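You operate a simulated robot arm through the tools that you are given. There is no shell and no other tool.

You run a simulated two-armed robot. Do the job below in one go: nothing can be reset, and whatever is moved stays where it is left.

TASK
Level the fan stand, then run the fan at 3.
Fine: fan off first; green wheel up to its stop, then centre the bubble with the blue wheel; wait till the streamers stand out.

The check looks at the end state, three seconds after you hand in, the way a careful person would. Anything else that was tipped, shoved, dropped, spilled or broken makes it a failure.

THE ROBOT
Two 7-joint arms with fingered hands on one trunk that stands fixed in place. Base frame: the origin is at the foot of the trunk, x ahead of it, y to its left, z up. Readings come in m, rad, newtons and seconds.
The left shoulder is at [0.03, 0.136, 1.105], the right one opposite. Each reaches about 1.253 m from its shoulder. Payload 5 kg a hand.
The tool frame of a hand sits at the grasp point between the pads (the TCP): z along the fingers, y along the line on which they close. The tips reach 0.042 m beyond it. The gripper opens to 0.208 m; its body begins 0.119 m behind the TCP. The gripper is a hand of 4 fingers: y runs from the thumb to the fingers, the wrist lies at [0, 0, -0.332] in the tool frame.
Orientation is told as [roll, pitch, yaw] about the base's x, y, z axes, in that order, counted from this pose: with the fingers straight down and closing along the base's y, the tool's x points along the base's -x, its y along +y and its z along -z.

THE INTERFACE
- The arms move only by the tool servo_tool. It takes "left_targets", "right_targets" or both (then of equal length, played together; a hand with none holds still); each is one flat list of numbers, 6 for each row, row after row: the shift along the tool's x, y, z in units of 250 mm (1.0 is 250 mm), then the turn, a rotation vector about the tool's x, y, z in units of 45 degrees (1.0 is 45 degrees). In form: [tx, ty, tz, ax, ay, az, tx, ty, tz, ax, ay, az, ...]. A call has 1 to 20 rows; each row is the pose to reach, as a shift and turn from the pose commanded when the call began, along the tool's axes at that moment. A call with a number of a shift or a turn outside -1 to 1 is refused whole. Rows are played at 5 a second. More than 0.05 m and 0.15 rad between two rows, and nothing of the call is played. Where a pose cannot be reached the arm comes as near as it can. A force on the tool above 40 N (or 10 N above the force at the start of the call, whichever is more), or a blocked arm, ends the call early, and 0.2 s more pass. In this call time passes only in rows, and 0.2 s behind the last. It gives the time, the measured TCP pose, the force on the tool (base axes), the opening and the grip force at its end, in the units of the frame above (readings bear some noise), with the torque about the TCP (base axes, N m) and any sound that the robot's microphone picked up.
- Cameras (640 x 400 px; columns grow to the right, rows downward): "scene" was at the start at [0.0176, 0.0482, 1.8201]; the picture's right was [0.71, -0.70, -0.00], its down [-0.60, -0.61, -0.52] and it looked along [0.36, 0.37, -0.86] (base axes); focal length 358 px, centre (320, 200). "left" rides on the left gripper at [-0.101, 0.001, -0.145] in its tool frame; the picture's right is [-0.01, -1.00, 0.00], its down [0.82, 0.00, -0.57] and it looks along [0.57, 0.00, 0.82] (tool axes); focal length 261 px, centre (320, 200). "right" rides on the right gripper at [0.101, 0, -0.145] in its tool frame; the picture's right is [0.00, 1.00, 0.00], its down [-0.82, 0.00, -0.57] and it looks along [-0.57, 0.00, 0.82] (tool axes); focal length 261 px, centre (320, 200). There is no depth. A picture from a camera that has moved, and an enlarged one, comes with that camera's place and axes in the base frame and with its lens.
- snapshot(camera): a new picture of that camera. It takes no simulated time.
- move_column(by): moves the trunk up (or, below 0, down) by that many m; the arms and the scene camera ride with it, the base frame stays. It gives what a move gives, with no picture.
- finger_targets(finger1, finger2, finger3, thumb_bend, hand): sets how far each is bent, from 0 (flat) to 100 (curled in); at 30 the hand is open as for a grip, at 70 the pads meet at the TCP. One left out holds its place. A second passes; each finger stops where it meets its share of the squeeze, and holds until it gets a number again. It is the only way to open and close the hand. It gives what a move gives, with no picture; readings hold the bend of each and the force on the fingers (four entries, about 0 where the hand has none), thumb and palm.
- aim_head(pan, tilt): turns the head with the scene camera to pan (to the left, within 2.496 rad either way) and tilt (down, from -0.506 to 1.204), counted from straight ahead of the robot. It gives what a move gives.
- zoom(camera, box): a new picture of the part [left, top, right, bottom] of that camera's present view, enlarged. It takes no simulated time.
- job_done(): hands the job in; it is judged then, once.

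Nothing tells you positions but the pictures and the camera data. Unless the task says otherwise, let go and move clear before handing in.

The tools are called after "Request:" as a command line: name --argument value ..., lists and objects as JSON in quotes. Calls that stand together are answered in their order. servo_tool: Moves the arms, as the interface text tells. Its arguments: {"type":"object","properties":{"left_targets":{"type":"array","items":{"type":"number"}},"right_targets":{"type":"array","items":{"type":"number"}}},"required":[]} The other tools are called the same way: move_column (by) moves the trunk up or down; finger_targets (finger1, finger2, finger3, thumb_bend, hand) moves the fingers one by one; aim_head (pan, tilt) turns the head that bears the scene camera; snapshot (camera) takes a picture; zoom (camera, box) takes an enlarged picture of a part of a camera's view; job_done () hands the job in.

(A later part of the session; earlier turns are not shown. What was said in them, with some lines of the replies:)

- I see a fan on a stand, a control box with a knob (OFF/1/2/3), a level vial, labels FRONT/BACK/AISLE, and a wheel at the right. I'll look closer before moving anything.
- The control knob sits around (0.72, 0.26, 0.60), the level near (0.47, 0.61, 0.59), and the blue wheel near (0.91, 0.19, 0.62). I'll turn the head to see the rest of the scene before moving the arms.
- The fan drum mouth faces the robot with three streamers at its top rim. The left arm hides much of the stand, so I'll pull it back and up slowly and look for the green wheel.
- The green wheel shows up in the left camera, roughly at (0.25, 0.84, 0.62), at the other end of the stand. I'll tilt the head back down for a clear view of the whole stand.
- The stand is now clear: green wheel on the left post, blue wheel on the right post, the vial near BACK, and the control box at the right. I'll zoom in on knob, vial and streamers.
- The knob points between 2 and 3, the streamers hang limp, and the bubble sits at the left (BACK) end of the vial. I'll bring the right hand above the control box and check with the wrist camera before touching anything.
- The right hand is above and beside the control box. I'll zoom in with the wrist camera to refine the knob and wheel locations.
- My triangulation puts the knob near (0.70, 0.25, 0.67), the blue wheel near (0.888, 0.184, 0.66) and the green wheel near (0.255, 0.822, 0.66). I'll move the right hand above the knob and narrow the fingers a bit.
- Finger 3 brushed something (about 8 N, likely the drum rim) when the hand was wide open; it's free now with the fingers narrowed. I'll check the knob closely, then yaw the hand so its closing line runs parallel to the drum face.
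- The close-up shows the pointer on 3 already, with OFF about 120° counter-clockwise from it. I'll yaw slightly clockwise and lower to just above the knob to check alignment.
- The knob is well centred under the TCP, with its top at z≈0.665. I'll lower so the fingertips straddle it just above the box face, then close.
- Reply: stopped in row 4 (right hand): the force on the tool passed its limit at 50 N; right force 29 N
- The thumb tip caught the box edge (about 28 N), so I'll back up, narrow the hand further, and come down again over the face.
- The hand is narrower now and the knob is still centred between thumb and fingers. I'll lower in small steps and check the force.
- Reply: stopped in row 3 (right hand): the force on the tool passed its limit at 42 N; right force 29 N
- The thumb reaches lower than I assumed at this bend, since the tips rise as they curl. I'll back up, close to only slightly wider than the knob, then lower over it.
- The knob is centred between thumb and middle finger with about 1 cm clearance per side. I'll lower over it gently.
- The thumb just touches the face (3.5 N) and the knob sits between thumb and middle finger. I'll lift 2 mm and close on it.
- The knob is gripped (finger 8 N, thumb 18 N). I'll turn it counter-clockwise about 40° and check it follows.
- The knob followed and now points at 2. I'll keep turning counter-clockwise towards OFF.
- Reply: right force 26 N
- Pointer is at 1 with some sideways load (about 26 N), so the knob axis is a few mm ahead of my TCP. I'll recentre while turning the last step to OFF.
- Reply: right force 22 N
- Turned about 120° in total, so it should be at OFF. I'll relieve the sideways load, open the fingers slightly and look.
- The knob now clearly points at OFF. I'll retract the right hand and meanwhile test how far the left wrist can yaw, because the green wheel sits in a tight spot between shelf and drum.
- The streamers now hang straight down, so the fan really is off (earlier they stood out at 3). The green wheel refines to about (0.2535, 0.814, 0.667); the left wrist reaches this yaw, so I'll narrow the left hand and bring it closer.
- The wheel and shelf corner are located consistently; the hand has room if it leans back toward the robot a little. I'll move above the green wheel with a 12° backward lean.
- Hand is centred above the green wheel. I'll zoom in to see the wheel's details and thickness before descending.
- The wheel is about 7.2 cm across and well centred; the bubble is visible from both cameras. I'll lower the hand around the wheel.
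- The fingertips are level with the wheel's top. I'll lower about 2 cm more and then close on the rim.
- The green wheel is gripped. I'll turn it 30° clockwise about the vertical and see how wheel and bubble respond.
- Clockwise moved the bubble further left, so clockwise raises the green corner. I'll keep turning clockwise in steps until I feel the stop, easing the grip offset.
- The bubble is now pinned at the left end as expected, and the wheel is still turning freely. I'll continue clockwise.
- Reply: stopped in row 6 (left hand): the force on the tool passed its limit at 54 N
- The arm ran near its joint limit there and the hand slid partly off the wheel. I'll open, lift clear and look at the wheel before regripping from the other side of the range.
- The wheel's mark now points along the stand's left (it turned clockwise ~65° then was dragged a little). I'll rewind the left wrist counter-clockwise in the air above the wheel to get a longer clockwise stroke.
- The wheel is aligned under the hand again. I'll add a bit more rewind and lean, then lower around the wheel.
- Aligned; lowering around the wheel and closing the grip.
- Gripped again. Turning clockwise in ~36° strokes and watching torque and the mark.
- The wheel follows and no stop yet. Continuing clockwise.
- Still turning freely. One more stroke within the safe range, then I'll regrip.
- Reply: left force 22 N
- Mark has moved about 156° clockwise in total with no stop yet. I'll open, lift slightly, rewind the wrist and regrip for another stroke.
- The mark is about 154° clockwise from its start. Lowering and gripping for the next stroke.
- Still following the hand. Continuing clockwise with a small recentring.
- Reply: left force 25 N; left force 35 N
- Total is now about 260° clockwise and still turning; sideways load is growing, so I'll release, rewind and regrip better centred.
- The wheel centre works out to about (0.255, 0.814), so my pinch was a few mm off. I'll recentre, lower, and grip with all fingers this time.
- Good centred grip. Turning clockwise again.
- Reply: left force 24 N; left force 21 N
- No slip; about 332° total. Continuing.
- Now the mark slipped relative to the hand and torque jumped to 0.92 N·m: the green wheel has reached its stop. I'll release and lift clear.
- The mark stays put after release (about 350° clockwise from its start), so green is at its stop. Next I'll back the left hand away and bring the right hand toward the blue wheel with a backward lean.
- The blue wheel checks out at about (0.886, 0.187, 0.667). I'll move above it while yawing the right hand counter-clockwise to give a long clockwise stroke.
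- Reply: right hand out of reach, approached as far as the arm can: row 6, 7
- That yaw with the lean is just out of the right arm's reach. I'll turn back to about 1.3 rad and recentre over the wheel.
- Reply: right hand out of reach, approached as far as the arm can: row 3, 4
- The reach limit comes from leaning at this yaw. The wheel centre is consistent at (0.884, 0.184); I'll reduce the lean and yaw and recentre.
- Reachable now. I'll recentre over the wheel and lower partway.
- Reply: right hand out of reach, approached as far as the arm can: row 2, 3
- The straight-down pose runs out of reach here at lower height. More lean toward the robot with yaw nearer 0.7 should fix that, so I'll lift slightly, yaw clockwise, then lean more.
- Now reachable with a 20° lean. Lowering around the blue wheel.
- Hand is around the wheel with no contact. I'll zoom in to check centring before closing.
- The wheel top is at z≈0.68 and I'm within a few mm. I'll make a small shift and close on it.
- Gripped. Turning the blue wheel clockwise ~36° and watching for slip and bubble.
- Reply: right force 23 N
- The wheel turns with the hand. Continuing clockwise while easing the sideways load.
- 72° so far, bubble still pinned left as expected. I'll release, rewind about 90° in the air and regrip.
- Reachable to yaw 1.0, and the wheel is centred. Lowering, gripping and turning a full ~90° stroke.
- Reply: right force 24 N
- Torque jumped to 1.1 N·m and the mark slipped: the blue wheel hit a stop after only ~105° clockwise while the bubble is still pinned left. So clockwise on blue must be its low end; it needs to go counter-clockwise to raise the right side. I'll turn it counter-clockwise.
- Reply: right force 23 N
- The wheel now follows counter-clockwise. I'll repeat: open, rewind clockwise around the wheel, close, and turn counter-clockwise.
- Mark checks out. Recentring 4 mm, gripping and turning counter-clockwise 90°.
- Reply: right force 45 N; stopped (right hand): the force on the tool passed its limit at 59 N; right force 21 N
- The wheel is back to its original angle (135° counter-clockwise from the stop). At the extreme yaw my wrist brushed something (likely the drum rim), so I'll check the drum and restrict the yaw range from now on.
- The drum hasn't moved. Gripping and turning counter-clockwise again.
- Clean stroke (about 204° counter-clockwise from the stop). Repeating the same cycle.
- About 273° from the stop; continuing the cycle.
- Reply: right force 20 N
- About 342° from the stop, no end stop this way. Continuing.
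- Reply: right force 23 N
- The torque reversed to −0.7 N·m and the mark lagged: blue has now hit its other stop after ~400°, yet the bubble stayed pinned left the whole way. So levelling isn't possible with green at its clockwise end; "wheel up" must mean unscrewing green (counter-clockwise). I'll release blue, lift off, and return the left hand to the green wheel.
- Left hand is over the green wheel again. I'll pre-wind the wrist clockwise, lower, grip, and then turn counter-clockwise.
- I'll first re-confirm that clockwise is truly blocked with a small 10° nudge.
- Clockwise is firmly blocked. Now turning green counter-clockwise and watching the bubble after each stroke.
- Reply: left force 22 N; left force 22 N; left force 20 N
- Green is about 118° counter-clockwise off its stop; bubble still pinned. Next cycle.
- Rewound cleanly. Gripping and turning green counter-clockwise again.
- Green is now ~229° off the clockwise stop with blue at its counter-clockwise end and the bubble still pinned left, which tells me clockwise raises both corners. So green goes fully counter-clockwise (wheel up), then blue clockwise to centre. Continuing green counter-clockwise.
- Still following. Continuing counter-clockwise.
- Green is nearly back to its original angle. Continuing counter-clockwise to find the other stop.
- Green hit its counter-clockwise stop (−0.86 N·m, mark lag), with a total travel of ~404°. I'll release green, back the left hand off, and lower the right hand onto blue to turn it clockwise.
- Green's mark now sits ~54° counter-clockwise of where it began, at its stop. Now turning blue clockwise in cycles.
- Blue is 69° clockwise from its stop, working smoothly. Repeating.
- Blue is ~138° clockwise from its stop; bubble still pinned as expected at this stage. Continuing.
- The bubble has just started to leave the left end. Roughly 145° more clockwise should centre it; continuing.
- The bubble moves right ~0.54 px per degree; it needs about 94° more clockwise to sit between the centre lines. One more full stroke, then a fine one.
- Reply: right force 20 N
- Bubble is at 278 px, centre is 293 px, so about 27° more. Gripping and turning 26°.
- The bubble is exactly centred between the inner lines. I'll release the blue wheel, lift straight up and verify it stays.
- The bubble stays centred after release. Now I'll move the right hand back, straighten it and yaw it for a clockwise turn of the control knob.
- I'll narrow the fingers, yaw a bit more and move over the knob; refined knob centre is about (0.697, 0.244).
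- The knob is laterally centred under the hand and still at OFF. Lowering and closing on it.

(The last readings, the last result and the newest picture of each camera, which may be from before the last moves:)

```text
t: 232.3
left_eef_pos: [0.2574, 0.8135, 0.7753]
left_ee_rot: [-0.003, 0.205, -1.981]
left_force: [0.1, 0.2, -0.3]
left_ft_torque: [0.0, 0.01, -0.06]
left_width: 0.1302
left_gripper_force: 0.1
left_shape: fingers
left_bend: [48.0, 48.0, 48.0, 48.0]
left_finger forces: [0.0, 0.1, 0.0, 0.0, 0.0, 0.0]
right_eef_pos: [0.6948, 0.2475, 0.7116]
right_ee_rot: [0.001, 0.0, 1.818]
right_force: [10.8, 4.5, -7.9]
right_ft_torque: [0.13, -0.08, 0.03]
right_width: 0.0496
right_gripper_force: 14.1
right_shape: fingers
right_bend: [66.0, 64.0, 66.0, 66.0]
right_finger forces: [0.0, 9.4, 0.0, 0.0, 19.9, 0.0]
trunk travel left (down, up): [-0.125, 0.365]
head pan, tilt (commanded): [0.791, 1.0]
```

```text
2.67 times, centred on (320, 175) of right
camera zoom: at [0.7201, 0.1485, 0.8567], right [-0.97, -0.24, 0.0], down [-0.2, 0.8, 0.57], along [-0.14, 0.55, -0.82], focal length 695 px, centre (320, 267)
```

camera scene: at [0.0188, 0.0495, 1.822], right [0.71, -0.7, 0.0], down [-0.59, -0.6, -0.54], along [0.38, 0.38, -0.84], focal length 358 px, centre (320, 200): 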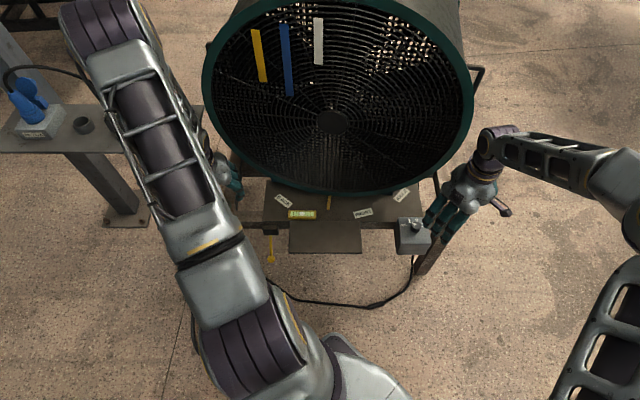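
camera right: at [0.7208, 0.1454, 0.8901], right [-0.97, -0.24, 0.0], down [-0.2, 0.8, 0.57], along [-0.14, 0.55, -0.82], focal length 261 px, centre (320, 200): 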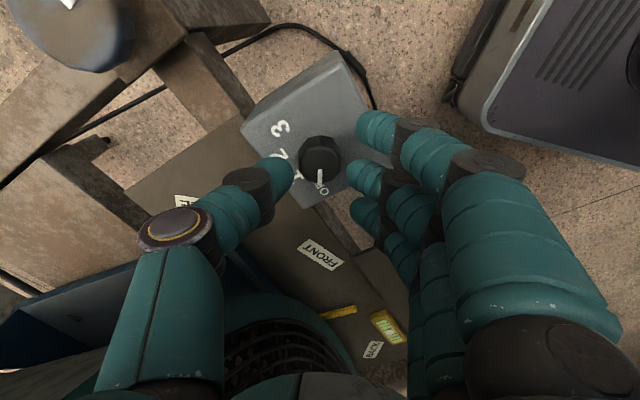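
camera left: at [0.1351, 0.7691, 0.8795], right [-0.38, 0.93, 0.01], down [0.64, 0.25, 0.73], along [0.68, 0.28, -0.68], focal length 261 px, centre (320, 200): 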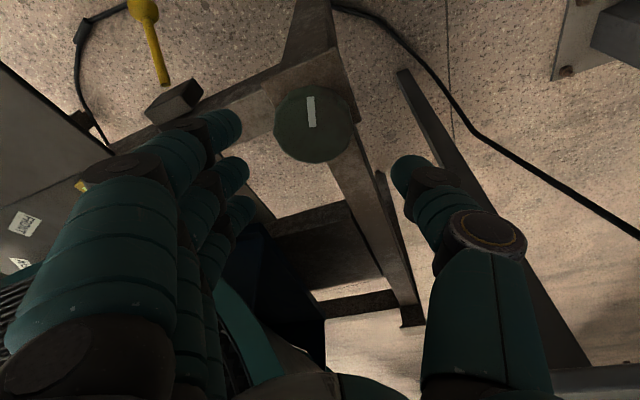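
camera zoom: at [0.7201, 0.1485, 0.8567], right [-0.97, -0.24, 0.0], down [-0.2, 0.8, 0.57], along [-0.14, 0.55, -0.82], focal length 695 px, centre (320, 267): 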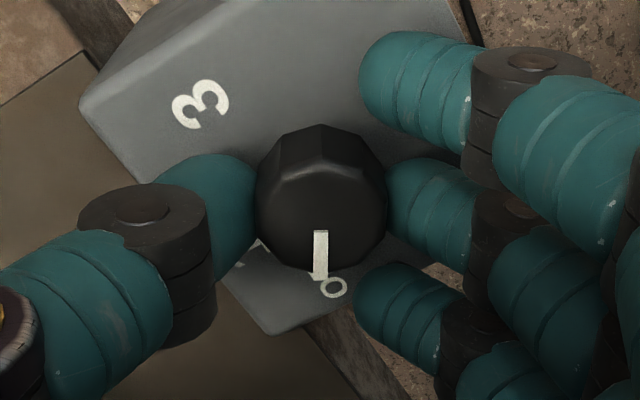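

Good grip. Turning the knob clockwise in three ~40° steps.

Request:
servo_tool --right_targets '[0, 0, 0, 0, 0, 0.15, 0, 0, 0, 0, 0, 0.3, 0, 0, 0, 0, 0, 0.45, 0, 0, 0, 0, 0, 0.6, 0, 0, 0, 0, 0, 0.75, 0, 0, 0, 0, 0, 0.885]'

Request:
zoom --camera "right" --box '[220, 100, 420, 250]'

Request:
servo_tool --right_targets '[0, 0, 0, 0, 0, 0.15, 0, 0, 0, 0, 0, 0.3, 0, 0, 0, 0, 0, 0.45, 0, 0, 0, 0, 0, 0.6, 0, 0, 0, 0, 0, 0.75, 0, 0, 0, 0, 0, 0.885]'

Request:
zoom --camera "right" --box '[220, 100, 420, 250]'

```text
t: 233.7
left_eef_pos: [0.2569, 0.8132, 0.7746]
left_ee_rot: [-0.002, 0.204, -1.98]
left_force: [-0.4, 0.3, 0.9]
left_ft_torque: [-0.01, 0.0, 0.0]
left_width: 0.1304
left_gripper_force: 0.1
left_shape: fingers
left_bend: [48.0, 48.0, 48.0, 48.0]
left_finger forces: [0.0, 0.2, 0.1, 0.1, 0.1, 0.1]
right_eef_pos: [0.6976, 0.2474, 0.7098]
right_ee_rot: [0.001, 0.002, 1.121]
right_force: [14.4, 7.3, -6.6]
right_ft_torque: [0.33, -0.28, 0.04]
right_width: 0.0498
right_gripper_force: 15.5
right_shape: fingers
right_bend: [66.0, 64.0, 66.0, 66.0]
right_finger forces: [0.1, 10.8, 0.0, 0.1, 20.2, 0.1]
trunk travel left (down, up): [-0.125, 0.365]
head pan, tilt (commanded): [0.791, 1.0]
```

```text
2.67 times, centred on (320, 175) of right
camera zoom: at [0.6533, 0.1549, 0.8567], right [-0.9, 0.44, 0.0], down [0.36, 0.74, 0.57], along [0.25, 0.51, -0.82], focal length 695 px, centre (320, 267)
```

zoom: 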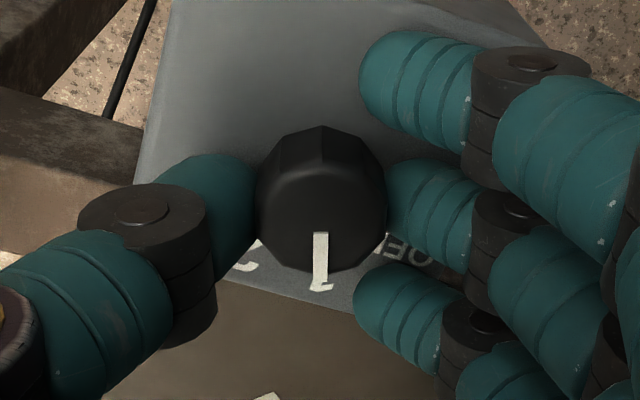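

```text
t: 235.1
left_eef_pos: [0.2573, 0.8135, 0.7752]
left_ee_rot: [-0.003, 0.204, -1.981]
left_force: [-0.2, 0.8, -0.2]
left_ft_torque: [0.0, -0.02, -0.03]
left_width: 0.1302
left_gripper_force: 0.0
left_shape: fingers
left_bend: [48.0, 48.0, 48.0, 48.0]
left_finger forces: [0.1, 0.1, 0.0, 0.1, 0.0, 0.0]
right_eef_pos: [0.6985, 0.2447, 0.7118]
right_ee_rot: [-0.001, 0.005, 0.426]
right_force: [22.2, -2.0, -4.0]
right_ft_torque: [0.09, -0.67, 0.1]
right_width: 0.0499
right_gripper_force: 16.6
right_shape: fingers
right_bend: [66.0, 64.0, 66.0, 66.0]
right_finger forces: [0.1, 11.5, 0.0, 0.0, 22.2, 0.0]
trunk travel left (down, up): [-0.125, 0.365]
head pan, tilt (commanded): [0.791, 1.0]
```

```text
2.67 times, centred on (320, 175) of right
camera zoom: at [0.6063, 0.2031, 0.8567], right [-0.41, 0.91, 0.0], down [0.75, 0.34, 0.57], along [0.52, 0.23, -0.82], focal length 695 px, centre (320, 267)
```

zoom: 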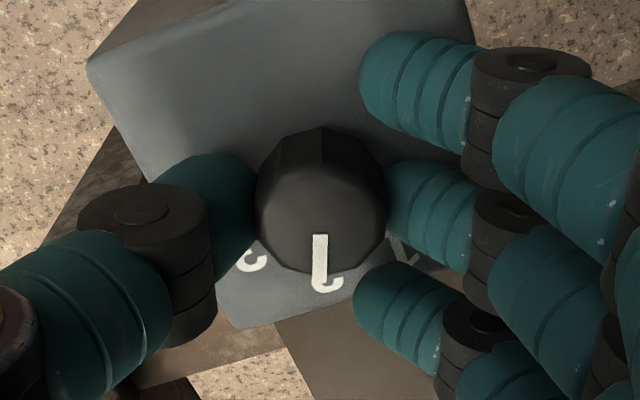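

It's at 2 now. Final ~40° step to 3, following the knob centre slightly.

Request:
servo_tool --right_targets '[-0.006, -0.006, 0, 0, 0, 0.12, -0.01, -0.01, 0, 0, 0, 0.27, -0.012, -0.014, 0, 0, 0, 0.42, -0.014, -0.018, 0, 0, 0, 0.57, -0.016, -0.022, 0, 0, 0, 0.72, -0.016, -0.023, 0, 0, 0, 0.885]'

Request:
zoom --camera "right" --box '[220, 100, 420, 250]'

Request:
snapshot --camera "scene"

```text
t: 236.5
left_eef_pos: [0.256, 0.8137, 0.7762]
left_ee_rot: [-0.001, 0.207, -1.98]
left_force: [0.6, 0.7, -0.9]
left_ft_torque: [-0.02, -0.01, -0.02]
left_width: 0.1302
left_gripper_force: 0.0
left_shape: fingers
left_bend: [48.0, 48.0, 48.0, 48.0]
left_finger forces: [0.1, 0.1, 0.0, 0.1, 0.0, 0.0]
right_eef_pos: [0.6993, 0.2422, 0.7113]
right_ee_rot: [-0.007, 0.004, -0.27]
right_force: [-7.7, -6.0, -0.8]
right_ft_torque: [-0.03, 0.17, 0.09]
right_width: 0.0495
right_gripper_force: 14.3
right_shape: fingers
right_bend: [66.0, 63.0, 66.0, 67.0]
right_finger forces: [0.1, 10.9, 0.0, 0.0, 18.6, 0.1]
trunk travel left (down, up): [-0.125, 0.365]
head pan, tilt (commanded): [0.791, 1.0]
```

```text
2.67 times, centred on (320, 175) of right
camera zoom: at [0.6028, 0.2691, 0.8564], right [0.27, 0.96, 0.0], down [0.79, -0.22, 0.57], along [0.55, -0.16, -0.82], focal length 695 px, centre (320, 267)
```

zoom: 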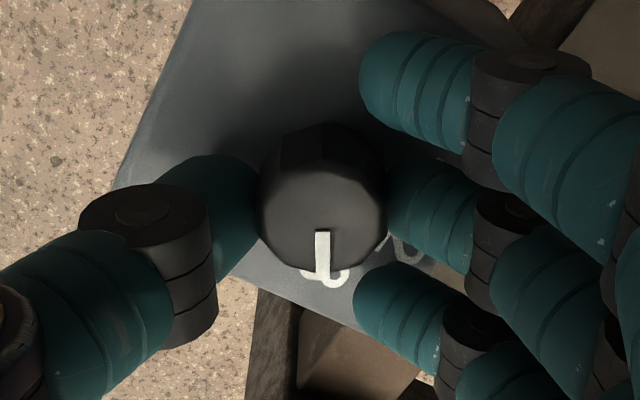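

```text
taken
camera scene: at [0.018, 0.0495, 1.822], right [0.71, -0.7, 0.0], down [-0.59, -0.6, -0.54], along [0.38, 0.38, -0.84], focal length 358 px, centre (320, 200)
```

scene: 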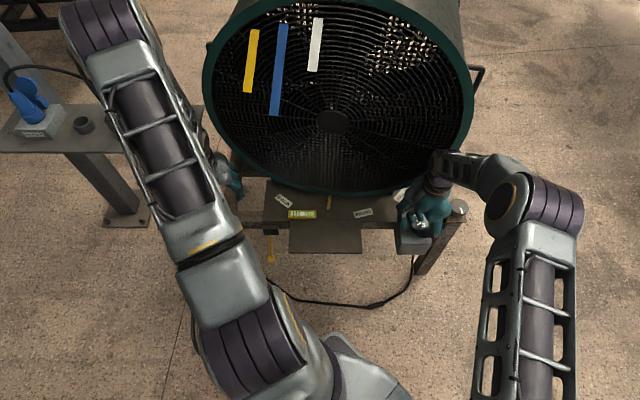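

The knob points at 3 and the streamers are already lifting outward. I'll release the knob and lift clear, then check.

Request:
finger_targets --hand "right" --finger1 60 --finger2 60 --finger3 60 --thumb_bend 61

Request:
servo_tool --right_targets '[0, 0, -0.1, 0, 0, 0, 0, 0, -0.25, 0, 0, 0, 0, 0, -0.4, 0, 0, 0]'

Request:
zoom --camera "right" --box '[220, 60, 420, 210]'

Request:
zoom --camera "scene" --box '[285, 200, 325, 225]'

Request:
snapshot --camera "scene"

```text
t: 237.5
left_eef_pos: [0.2571, 0.8151, 0.7762]
left_ee_rot: [-0.001, 0.206, -1.98]
left_force: [0.1, -0.6, 0.3]
left_ft_torque: [-0.02, -0.02, 0.0]
left_width: 0.1302
left_gripper_force: 0.0
left_shape: fingers
left_bend: [48.0, 48.0, 48.0, 48.0]
left_finger forces: [0.1, 0.0, 0.0, 0.0, 0.1, 0.0]
right_eef_pos: [0.7015, 0.2429, 0.7113]
right_ee_rot: [-0.004, 0.003, -0.266]
right_force: [0.2, 0.6, 0.1]
right_ft_torque: [0.01, 0.0, 0.0]
right_width: 0.0682
right_gripper_force: 0.0
right_shape: fingers
right_bend: [60.0, 60.0, 60.0, 61.0]
right_finger forces: [0.0, 0.1, 0.0, 0.0, 0.1, 0.0]
trunk travel left (down, up): [-0.125, 0.365]
head pan, tilt (commanded): [0.791, 1.0]
```

```text
t: 238.3
left_eef_pos: [0.2562, 0.8141, 0.7762]
left_ee_rot: [0.001, 0.207, -1.98]
left_force: [-0.4, -0.3, -1.0]
left_ft_torque: [0.0, -0.07, -0.01]
left_width: 0.1304
left_gripper_force: 0.0
left_shape: fingers
left_bend: [48.0, 48.0, 48.0, 48.0]
left_finger forces: [0.0, 0.0, 0.0, 0.0, 0.0, 0.1]
right_eef_pos: [0.7009, 0.2436, 0.8099]
right_ee_rot: [-0.002, 0.002, -0.265]
right_force: [-1.6, -1.1, -0.7]
right_ft_torque: [0.05, -0.22, 0.07]
right_width: 0.0681
right_gripper_force: 0.0
right_shape: fingers
right_bend: [60.0, 60.0, 60.0, 61.0]
right_finger forces: [0.1, 0.1, 0.0, 0.0, 0.0, 0.0]
trunk travel left (down, up): [-0.125, 0.365]
head pan, tilt (commanded): [0.791, 1.0]
```

```text
2.67 times, centred on (320, 135) of right
camera zoom: at [0.6038, 0.2695, 0.9551], right [0.27, 0.96, 0.0], down [0.79, -0.22, 0.57], along [0.55, -0.16, -0.82], focal length 695 px, centre (320, 373)
```

zoom: 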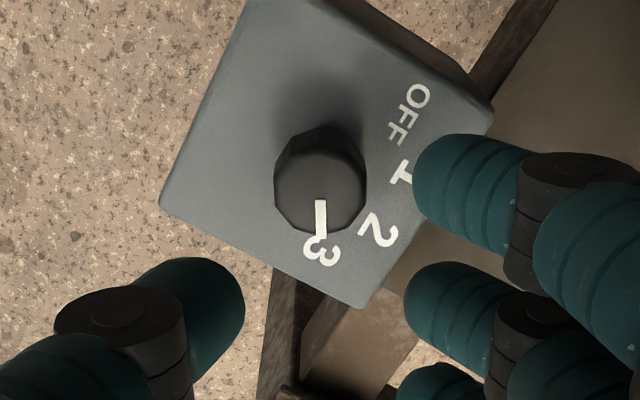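

```text
16.00 times, centred on (305, 212) of scene
camera zoom: at [0.0178, 0.049, 1.8221], right [0.71, -0.7, 0.0], down [-0.59, -0.6, -0.54], along [0.38, 0.38, -0.84], focal length 5736 px, centre (560, 0)
```

zoom: 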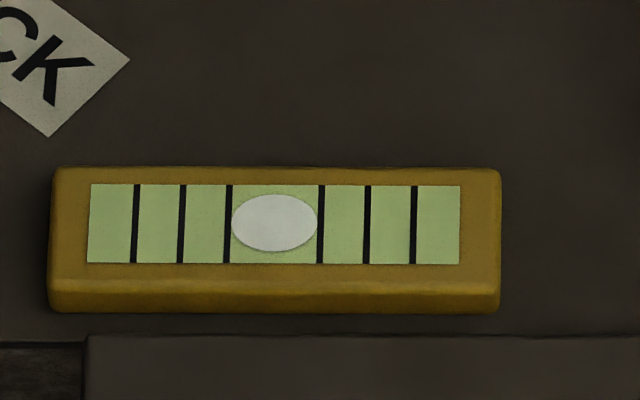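

```text
taken
camera scene: at [0.0178, 0.049, 1.8221], right [0.71, -0.7, 0.0], down [-0.59, -0.6, -0.54], along [0.38, 0.38, -0.84], focal length 358 px, centre (320, 200)
```

scene: 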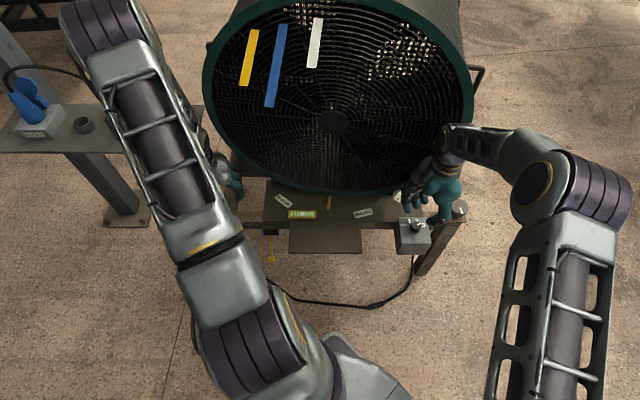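

Knob at 3, bubble centred, streamers blowing out. Now I'll move both hands well clear, which also gives the fan time to spin up.

Request:
servo_tool --left_targets '[0.025, 0, -0.12, 0, 0, 0, 0.05, 0, -0.24, 0, 0, 0, 0.075, 0, -0.36, 0, 0, 0, 0.098, 0, -0.47, 0, 0, 0, -0.04, -0.05, -0.5, 0, 0, 0, -0.18, -0.11, -0.53, 0, 0, 0, -0.33, -0.17, -0.56, 0, 0, 0, -0.48, -0.23, -0.59, 0, 0, 0, -0.63, -0.287, -0.624, 0, 0, 0]' --right_targets '[0.0, 0.0, -0.12, 0, 0, 0, 0.02, -0.05, -0.24, 0, 0, 0, 0.08, -0.16, -0.34, 0, 0, 0, 0.15, -0.28, -0.4, 0, 0, 0, 0.22, -0.4, -0.4, 0, 0, 0, 0.3, -0.53, -0.4, 0, 0, 0, 0.38, -0.67, -0.4, 0, 0, 0, 0.45, -0.82, -0.4, 0, 0, 0, 0.52, -0.96, -0.4, 0, 0, 0]'

Request:
snapshot --camera "scene"

Request:
zoom --camera "scene" --box '[285, 200, 325, 225]'

Request:
zoom --camera "scene" --box '[210, 0, 370, 130]'

```text
t: 240.3
left_eef_pos: [0.1142, 0.6705, 0.8959]
left_ee_rot: [0.001, 0.208, -1.979]
left_force: [-0.8, -0.7, 1.2]
left_ft_torque: [0.06, -0.09, 0.01]
left_width: 0.1306
left_gripper_force: 0.1
left_shape: fingers
left_bend: [48.0, 48.0, 48.0, 48.0]
left_finger forces: [0.1, 0.1, 0.0, 0.1, 0.1, 0.1]
right_eef_pos: [0.5133, 0.0451, 0.9145]
right_ee_rot: [-0.002, 0.0, -0.268]
right_force: [0.2, -1.6, 0.6]
right_ft_torque: [0.12, -0.08, 0.0]
right_width: 0.0683
right_gripper_force: 0.1
right_shape: fingers
right_bend: [60.0, 60.0, 60.0, 61.0]
right_finger forces: [0.0, 0.0, 0.0, 0.0, 0.0, 0.0]
trunk travel left (down, up): [-0.125, 0.365]
head pan, tilt (commanded): [0.791, 1.0]
```

```text
taken
camera scene: at [0.0175, 0.0476, 1.8221], right [0.71, -0.7, 0.0], down [-0.59, -0.6, -0.54], along [0.38, 0.39, -0.84], focal length 358 px, centre (320, 200)
```

scene: 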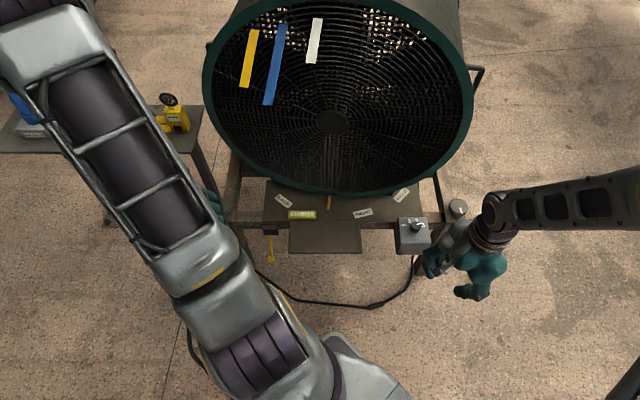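

```text
16.00 times, centred on (305, 212) of scene
camera zoom: at [0.0175, 0.0476, 1.8221], right [0.71, -0.7, 0.0], down [-0.59, -0.6, -0.54], along [0.38, 0.39, -0.84], focal length 5736 px, centre (560, 0)
```

zoom: 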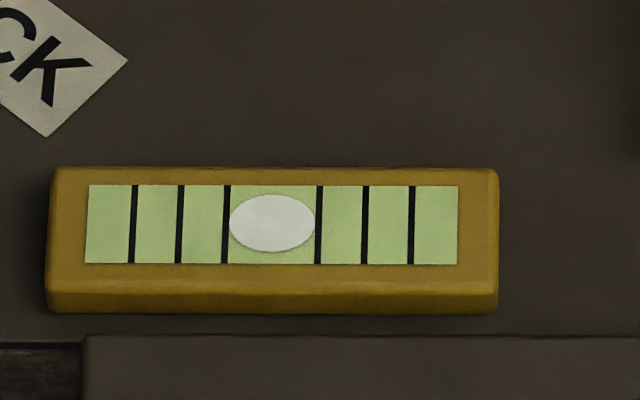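

```text
3.08 times, centred on (290, 65) of scene
camera zoom: at [0.0175, 0.0476, 1.8221], right [0.71, -0.7, 0.0], down [-0.59, -0.6, -0.54], along [0.38, 0.39, -0.84], focal length 1103 px, centre (412, 615)
```

zoom: 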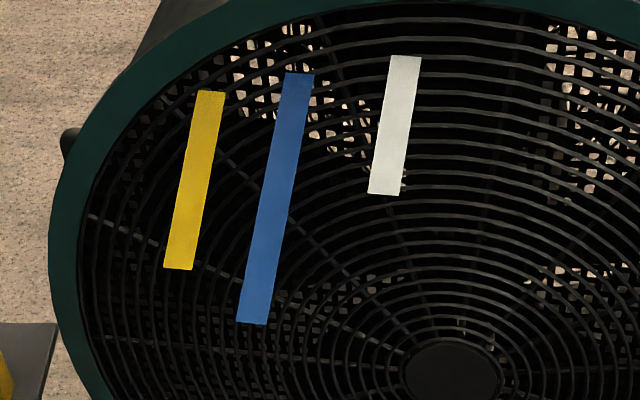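

Streamers stand out as they did at setting 3 originally; bubble remains centred. I'll spend a few more seconds and check from another head angle.

Request:
aim_head --pan 0.79 --tilt 0.55

Request:
snapshot --camera "scene"

Request:
servo_tool --right_targets '[0, 0, 0, 0, 0, 0, 0, 0, 0, 0, 0, 0, 0, 0, 0, 0, 0, 0, 0, 0, 0, 0, 0, 0, 0, 0, 0, 0, 0, 0, 0, 0, 0, 0, 0, 0, 0, 0, 0, 0, 0, 0, 0, 0, 0, 0, 0, 0, 0, 0, 0, 0, 0, 0, 0, 0, 0, 0, 0, 0, 0, 0, 0, 0, 0, 0, 0, 0, 0, 0, 0, 0, 0, 0, 0, 0, 0, 0]'

Request:
snapshot --camera "scene"

Request:
aim_head --pan 0.79 --tilt 1.0

Request:
zoom --camera "scene" --box '[285, 200, 325, 225]'

Request:
zoom --camera "scene" --box '[385, 180, 485, 242]'

Request:
zoom --camera "scene" --box '[160, 0, 480, 280]'

```text
t: 241.2
left_eef_pos: [0.1149, 0.6713, 0.8944]
left_ee_rot: [0.0, 0.205, -1.982]
left_force: [1.3, 0.3, 0.5]
left_ft_torque: [0.02, 0.03, 0.03]
left_width: 0.13
left_gripper_force: 0.0
left_shape: fingers
left_bend: [48.0, 48.0, 48.0, 48.0]
left_finger forces: [0.1, 0.0, 0.0, 0.0, 0.0, 0.1]
right_eef_pos: [0.5149, 0.0464, 0.9133]
right_ee_rot: [-0.002, 0.002, -0.268]
right_force: [-1.2, 0.5, -1.4]
right_ft_torque: [0.0, 0.01, -0.01]
right_width: 0.0681
right_gripper_force: 0.1
right_shape: fingers
right_bend: [60.0, 60.0, 60.0, 61.0]
right_finger forces: [0.0, 0.0, 0.1, 0.0, 0.0, 0.0]
trunk travel left (down, up): [-0.125, 0.365]
head pan, tilt (commanded): [0.791, 0.55]
```

```text
taken
camera scene: at [0.0328, 0.0637, 1.8584], right [0.71, -0.7, 0.0], down [-0.37, -0.37, -0.85], along [0.6, 0.61, -0.52], focal length 358 px, centre (320, 200)
```

scene: 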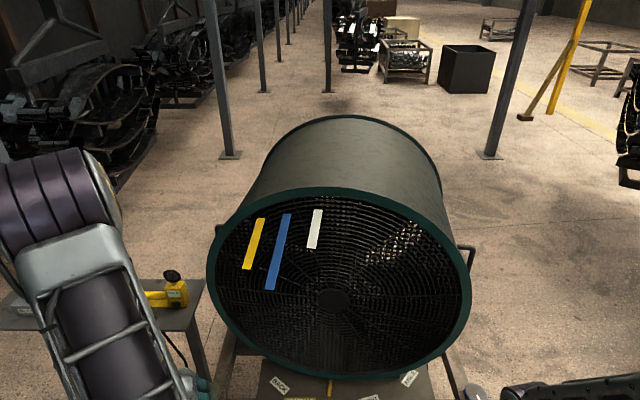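

```text
t: 244.0
left_eef_pos: [0.1155, 0.6719, 0.8952]
left_ee_rot: [0.0, 0.207, -1.98]
left_force: [0.3, 0.4, 1.4]
left_ft_torque: [0.01, -0.01, 0.02]
left_width: 0.1305
left_gripper_force: 0.1
left_shape: fingers
left_bend: [48.0, 48.0, 48.0, 48.0]
left_finger forces: [0.0, 0.0, 0.0, 0.0, 0.0, 0.1]
right_eef_pos: [0.5143, 0.0464, 0.9127]
right_ee_rot: [-0.004, 0.001, -0.266]
right_force: [0.3, -0.1, -0.8]
right_ft_torque: [0.02, -0.01, 0.01]
right_width: 0.0682
right_gripper_force: 0.0
right_shape: fingers
right_bend: [60.0, 60.0, 60.0, 61.0]
right_finger forces: [0.0, 0.0, 0.0, 0.0, 0.1, 0.0]
trunk travel left (down, up): [-0.125, 0.365]
head pan, tilt (commanded): [0.791, 0.55]
```

```text
taken
camera scene: at [0.0328, 0.0638, 1.8585], right [0.71, -0.7, 0.0], down [-0.37, -0.37, -0.85], along [0.6, 0.61, -0.52], focal length 358 px, centre (320, 200)
```

scene: 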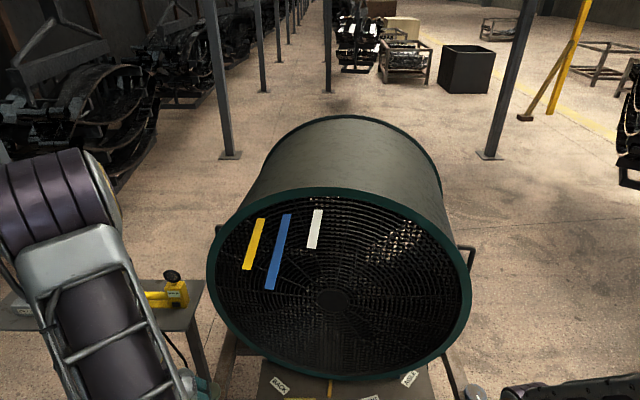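

```text
t: 244.9
left_eef_pos: [0.1139, 0.6716, 0.894]
left_ee_rot: [0.0, 0.206, -1.978]
left_force: [0.0, 0.7, -0.1]
left_ft_torque: [0.01, 0.02, -0.01]
left_width: 0.13
left_gripper_force: 0.1
left_shape: fingers
left_bend: [48.0, 48.0, 48.0, 48.0]
left_finger forces: [0.1, 0.0, 0.0, 0.1, 0.0, 0.0]
right_eef_pos: [0.514, 0.0472, 0.9131]
right_ee_rot: [-0.003, 0.004, -0.266]
right_force: [-0.9, 0.6, -0.3]
right_ft_torque: [-0.01, 0.03, 0.01]
right_width: 0.0682
right_gripper_force: 0.0
right_shape: fingers
right_bend: [60.0, 60.0, 60.0, 61.0]
right_finger forces: [0.0, 0.0, 0.0, 0.0, 0.1, 0.0]
trunk travel left (down, up): [-0.125, 0.365]
head pan, tilt (commanded): [0.791, 1.0]
```

```text
16.00 times, centred on (305, 212) of scene
camera zoom: at [0.0187, 0.0495, 1.822], right [0.71, -0.7, 0.0], down [-0.59, -0.6, -0.54], along [0.38, 0.38, -0.84], focal length 5736 px, centre (560, 0)
```

zoom: 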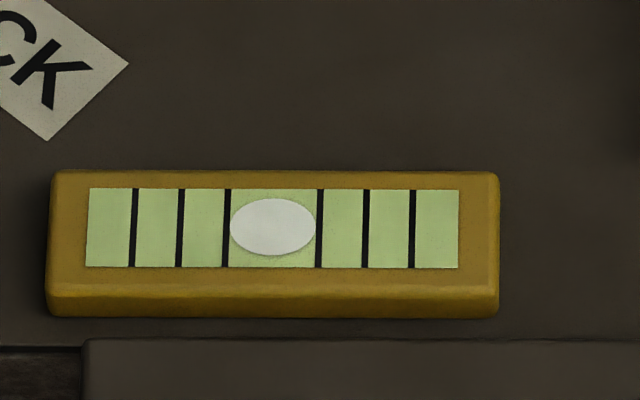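

```text
6.40 times, centred on (435, 211) of scene
camera zoom: at [0.0187, 0.0495, 1.822], right [0.71, -0.7, 0.0], down [-0.59, -0.6, -0.54], along [0.38, 0.38, -0.84], focal length 2294 px, centre (-416, 130)
```

zoom: 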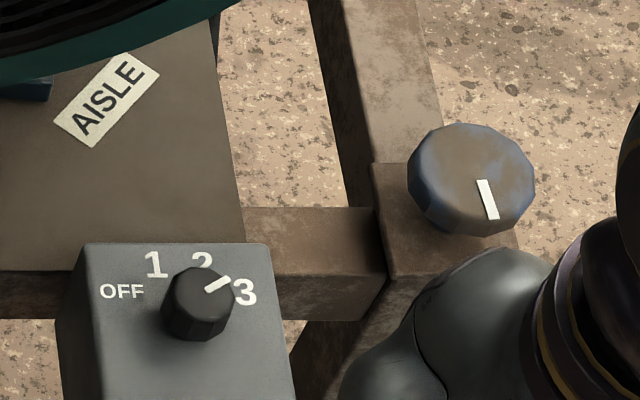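

```text
1.43 times, centred on (320, 140) of scene
camera zoom: at [0.0187, 0.0495, 1.822], right [0.71, -0.7, 0.0], down [-0.59, -0.6, -0.54], along [0.38, 0.38, -0.84], focal length 512 px, centre (320, 286)
```

zoom: 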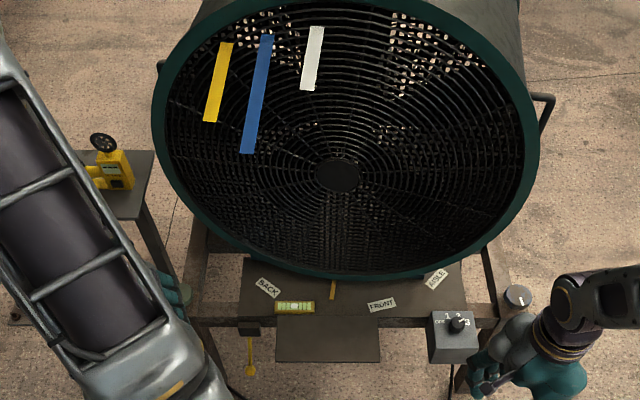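

Everything matches: knob on 3, bubble centred, streamers steady. I'll take one last look toward the shelf on the left to be sure nothing there was disturbed.

Request:
aim_head --pan 1.25 --tilt 0.8

Request:
snapshot --camera "scene"

Request:
snapshot --camera "left"

```text
t: 245.8
left_eef_pos: [0.1153, 0.6699, 0.8942]
left_ee_rot: [0.0, 0.207, -1.981]
left_force: [0.0, -0.3, 0.1]
left_ft_torque: [-0.02, 0.0, 0.0]
left_width: 0.1302
left_gripper_force: 0.0
left_shape: fingers
left_bend: [48.0, 48.0, 48.0, 48.0]
left_finger forces: [0.0, 0.0, 0.1, 0.0, 0.1, 0.0]
right_eef_pos: [0.5143, 0.0475, 0.9125]
right_ee_rot: [-0.005, 0.001, -0.265]
right_force: [0.9, 0.4, 0.5]
right_ft_torque: [0.03, 0.01, 0.03]
right_width: 0.0684
right_gripper_force: 0.2
right_shape: fingers
right_bend: [60.0, 60.0, 60.0, 61.0]
right_finger forces: [0.0, 0.1, 0.1, 0.1, 0.0, 0.0]
trunk travel left (down, up): [-0.125, 0.365]
head pan, tilt (commanded): [1.25, 0.799]
```

```text
taken
camera scene: at [-0.0048, 0.0765, 1.8371], right [0.95, -0.32, 0.0], down [-0.23, -0.68, -0.7], along [0.22, 0.66, -0.72], focal length 358 px, centre (320, 200)
```

scene: 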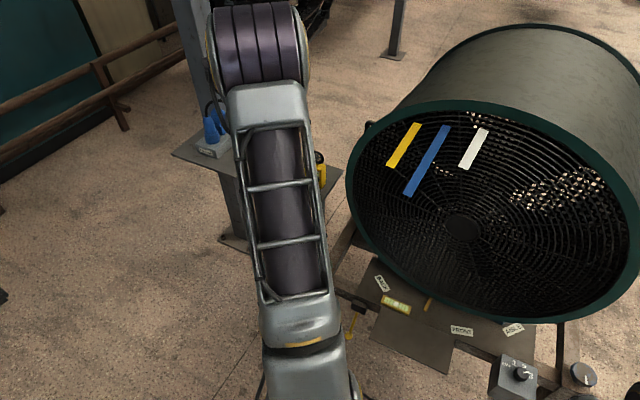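

```text
taken
camera left: at [0.0641, 0.553, 1.0162], right [-0.92, 0.39, 0.0], down [0.27, 0.63, 0.73], along [0.29, 0.67, -0.69], focal length 261 px, centre (320, 200)
```

left: 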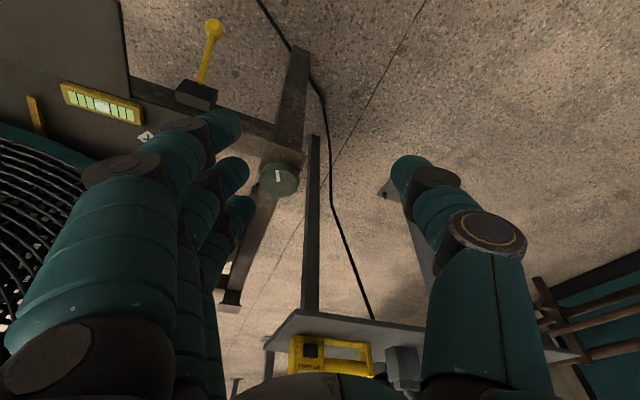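

The shelf items are where they were. The green wheel is at its upper stop, the bubble is centred with the blue wheel, the knob is on 3, the streamers stand out steadily, and both hands are clear. Handing in.

Request:
job_done

```text
The job is handed in.
```

The stand is level, the fan is running at 3 and the streamers are standing out. One thing to know is that I took "green wheel up to its stop" to mean counter-clockwise.

- **Fan off first:** the knob was already on 3 with the fan running. I turned it to OFF before touching either wheel.
- **Green wheel:** I first took clockwise as "up" and turned it to that stop. The bubble then stayed pinned at the left over the blue wheel's whole travel. I turned green all the way counter-clockwise to its other stop, which I confirmed by the torque rise and the mark slipping. It is resting there now.
- **Blue wheel:** turned until the bubble sat centred between the inner lines. It was still centred after I let go and with the fan at full speed.
- **Contacts:** a finger brushed what was probably the drum rim at about 8 N. While I was turning the blue wheel, my wrist pressed against something, most likely the rim again, at about 59 N. The thumb also caught the edge of the control box (about 50 N). I checked the drum afterwards and it had not moved. The box and the rest of the stand looked the same in later pictures.

Both hands are clear of the stand, and the shelf items I could see looked undisturbed, though the left arm hid part of the shelf.
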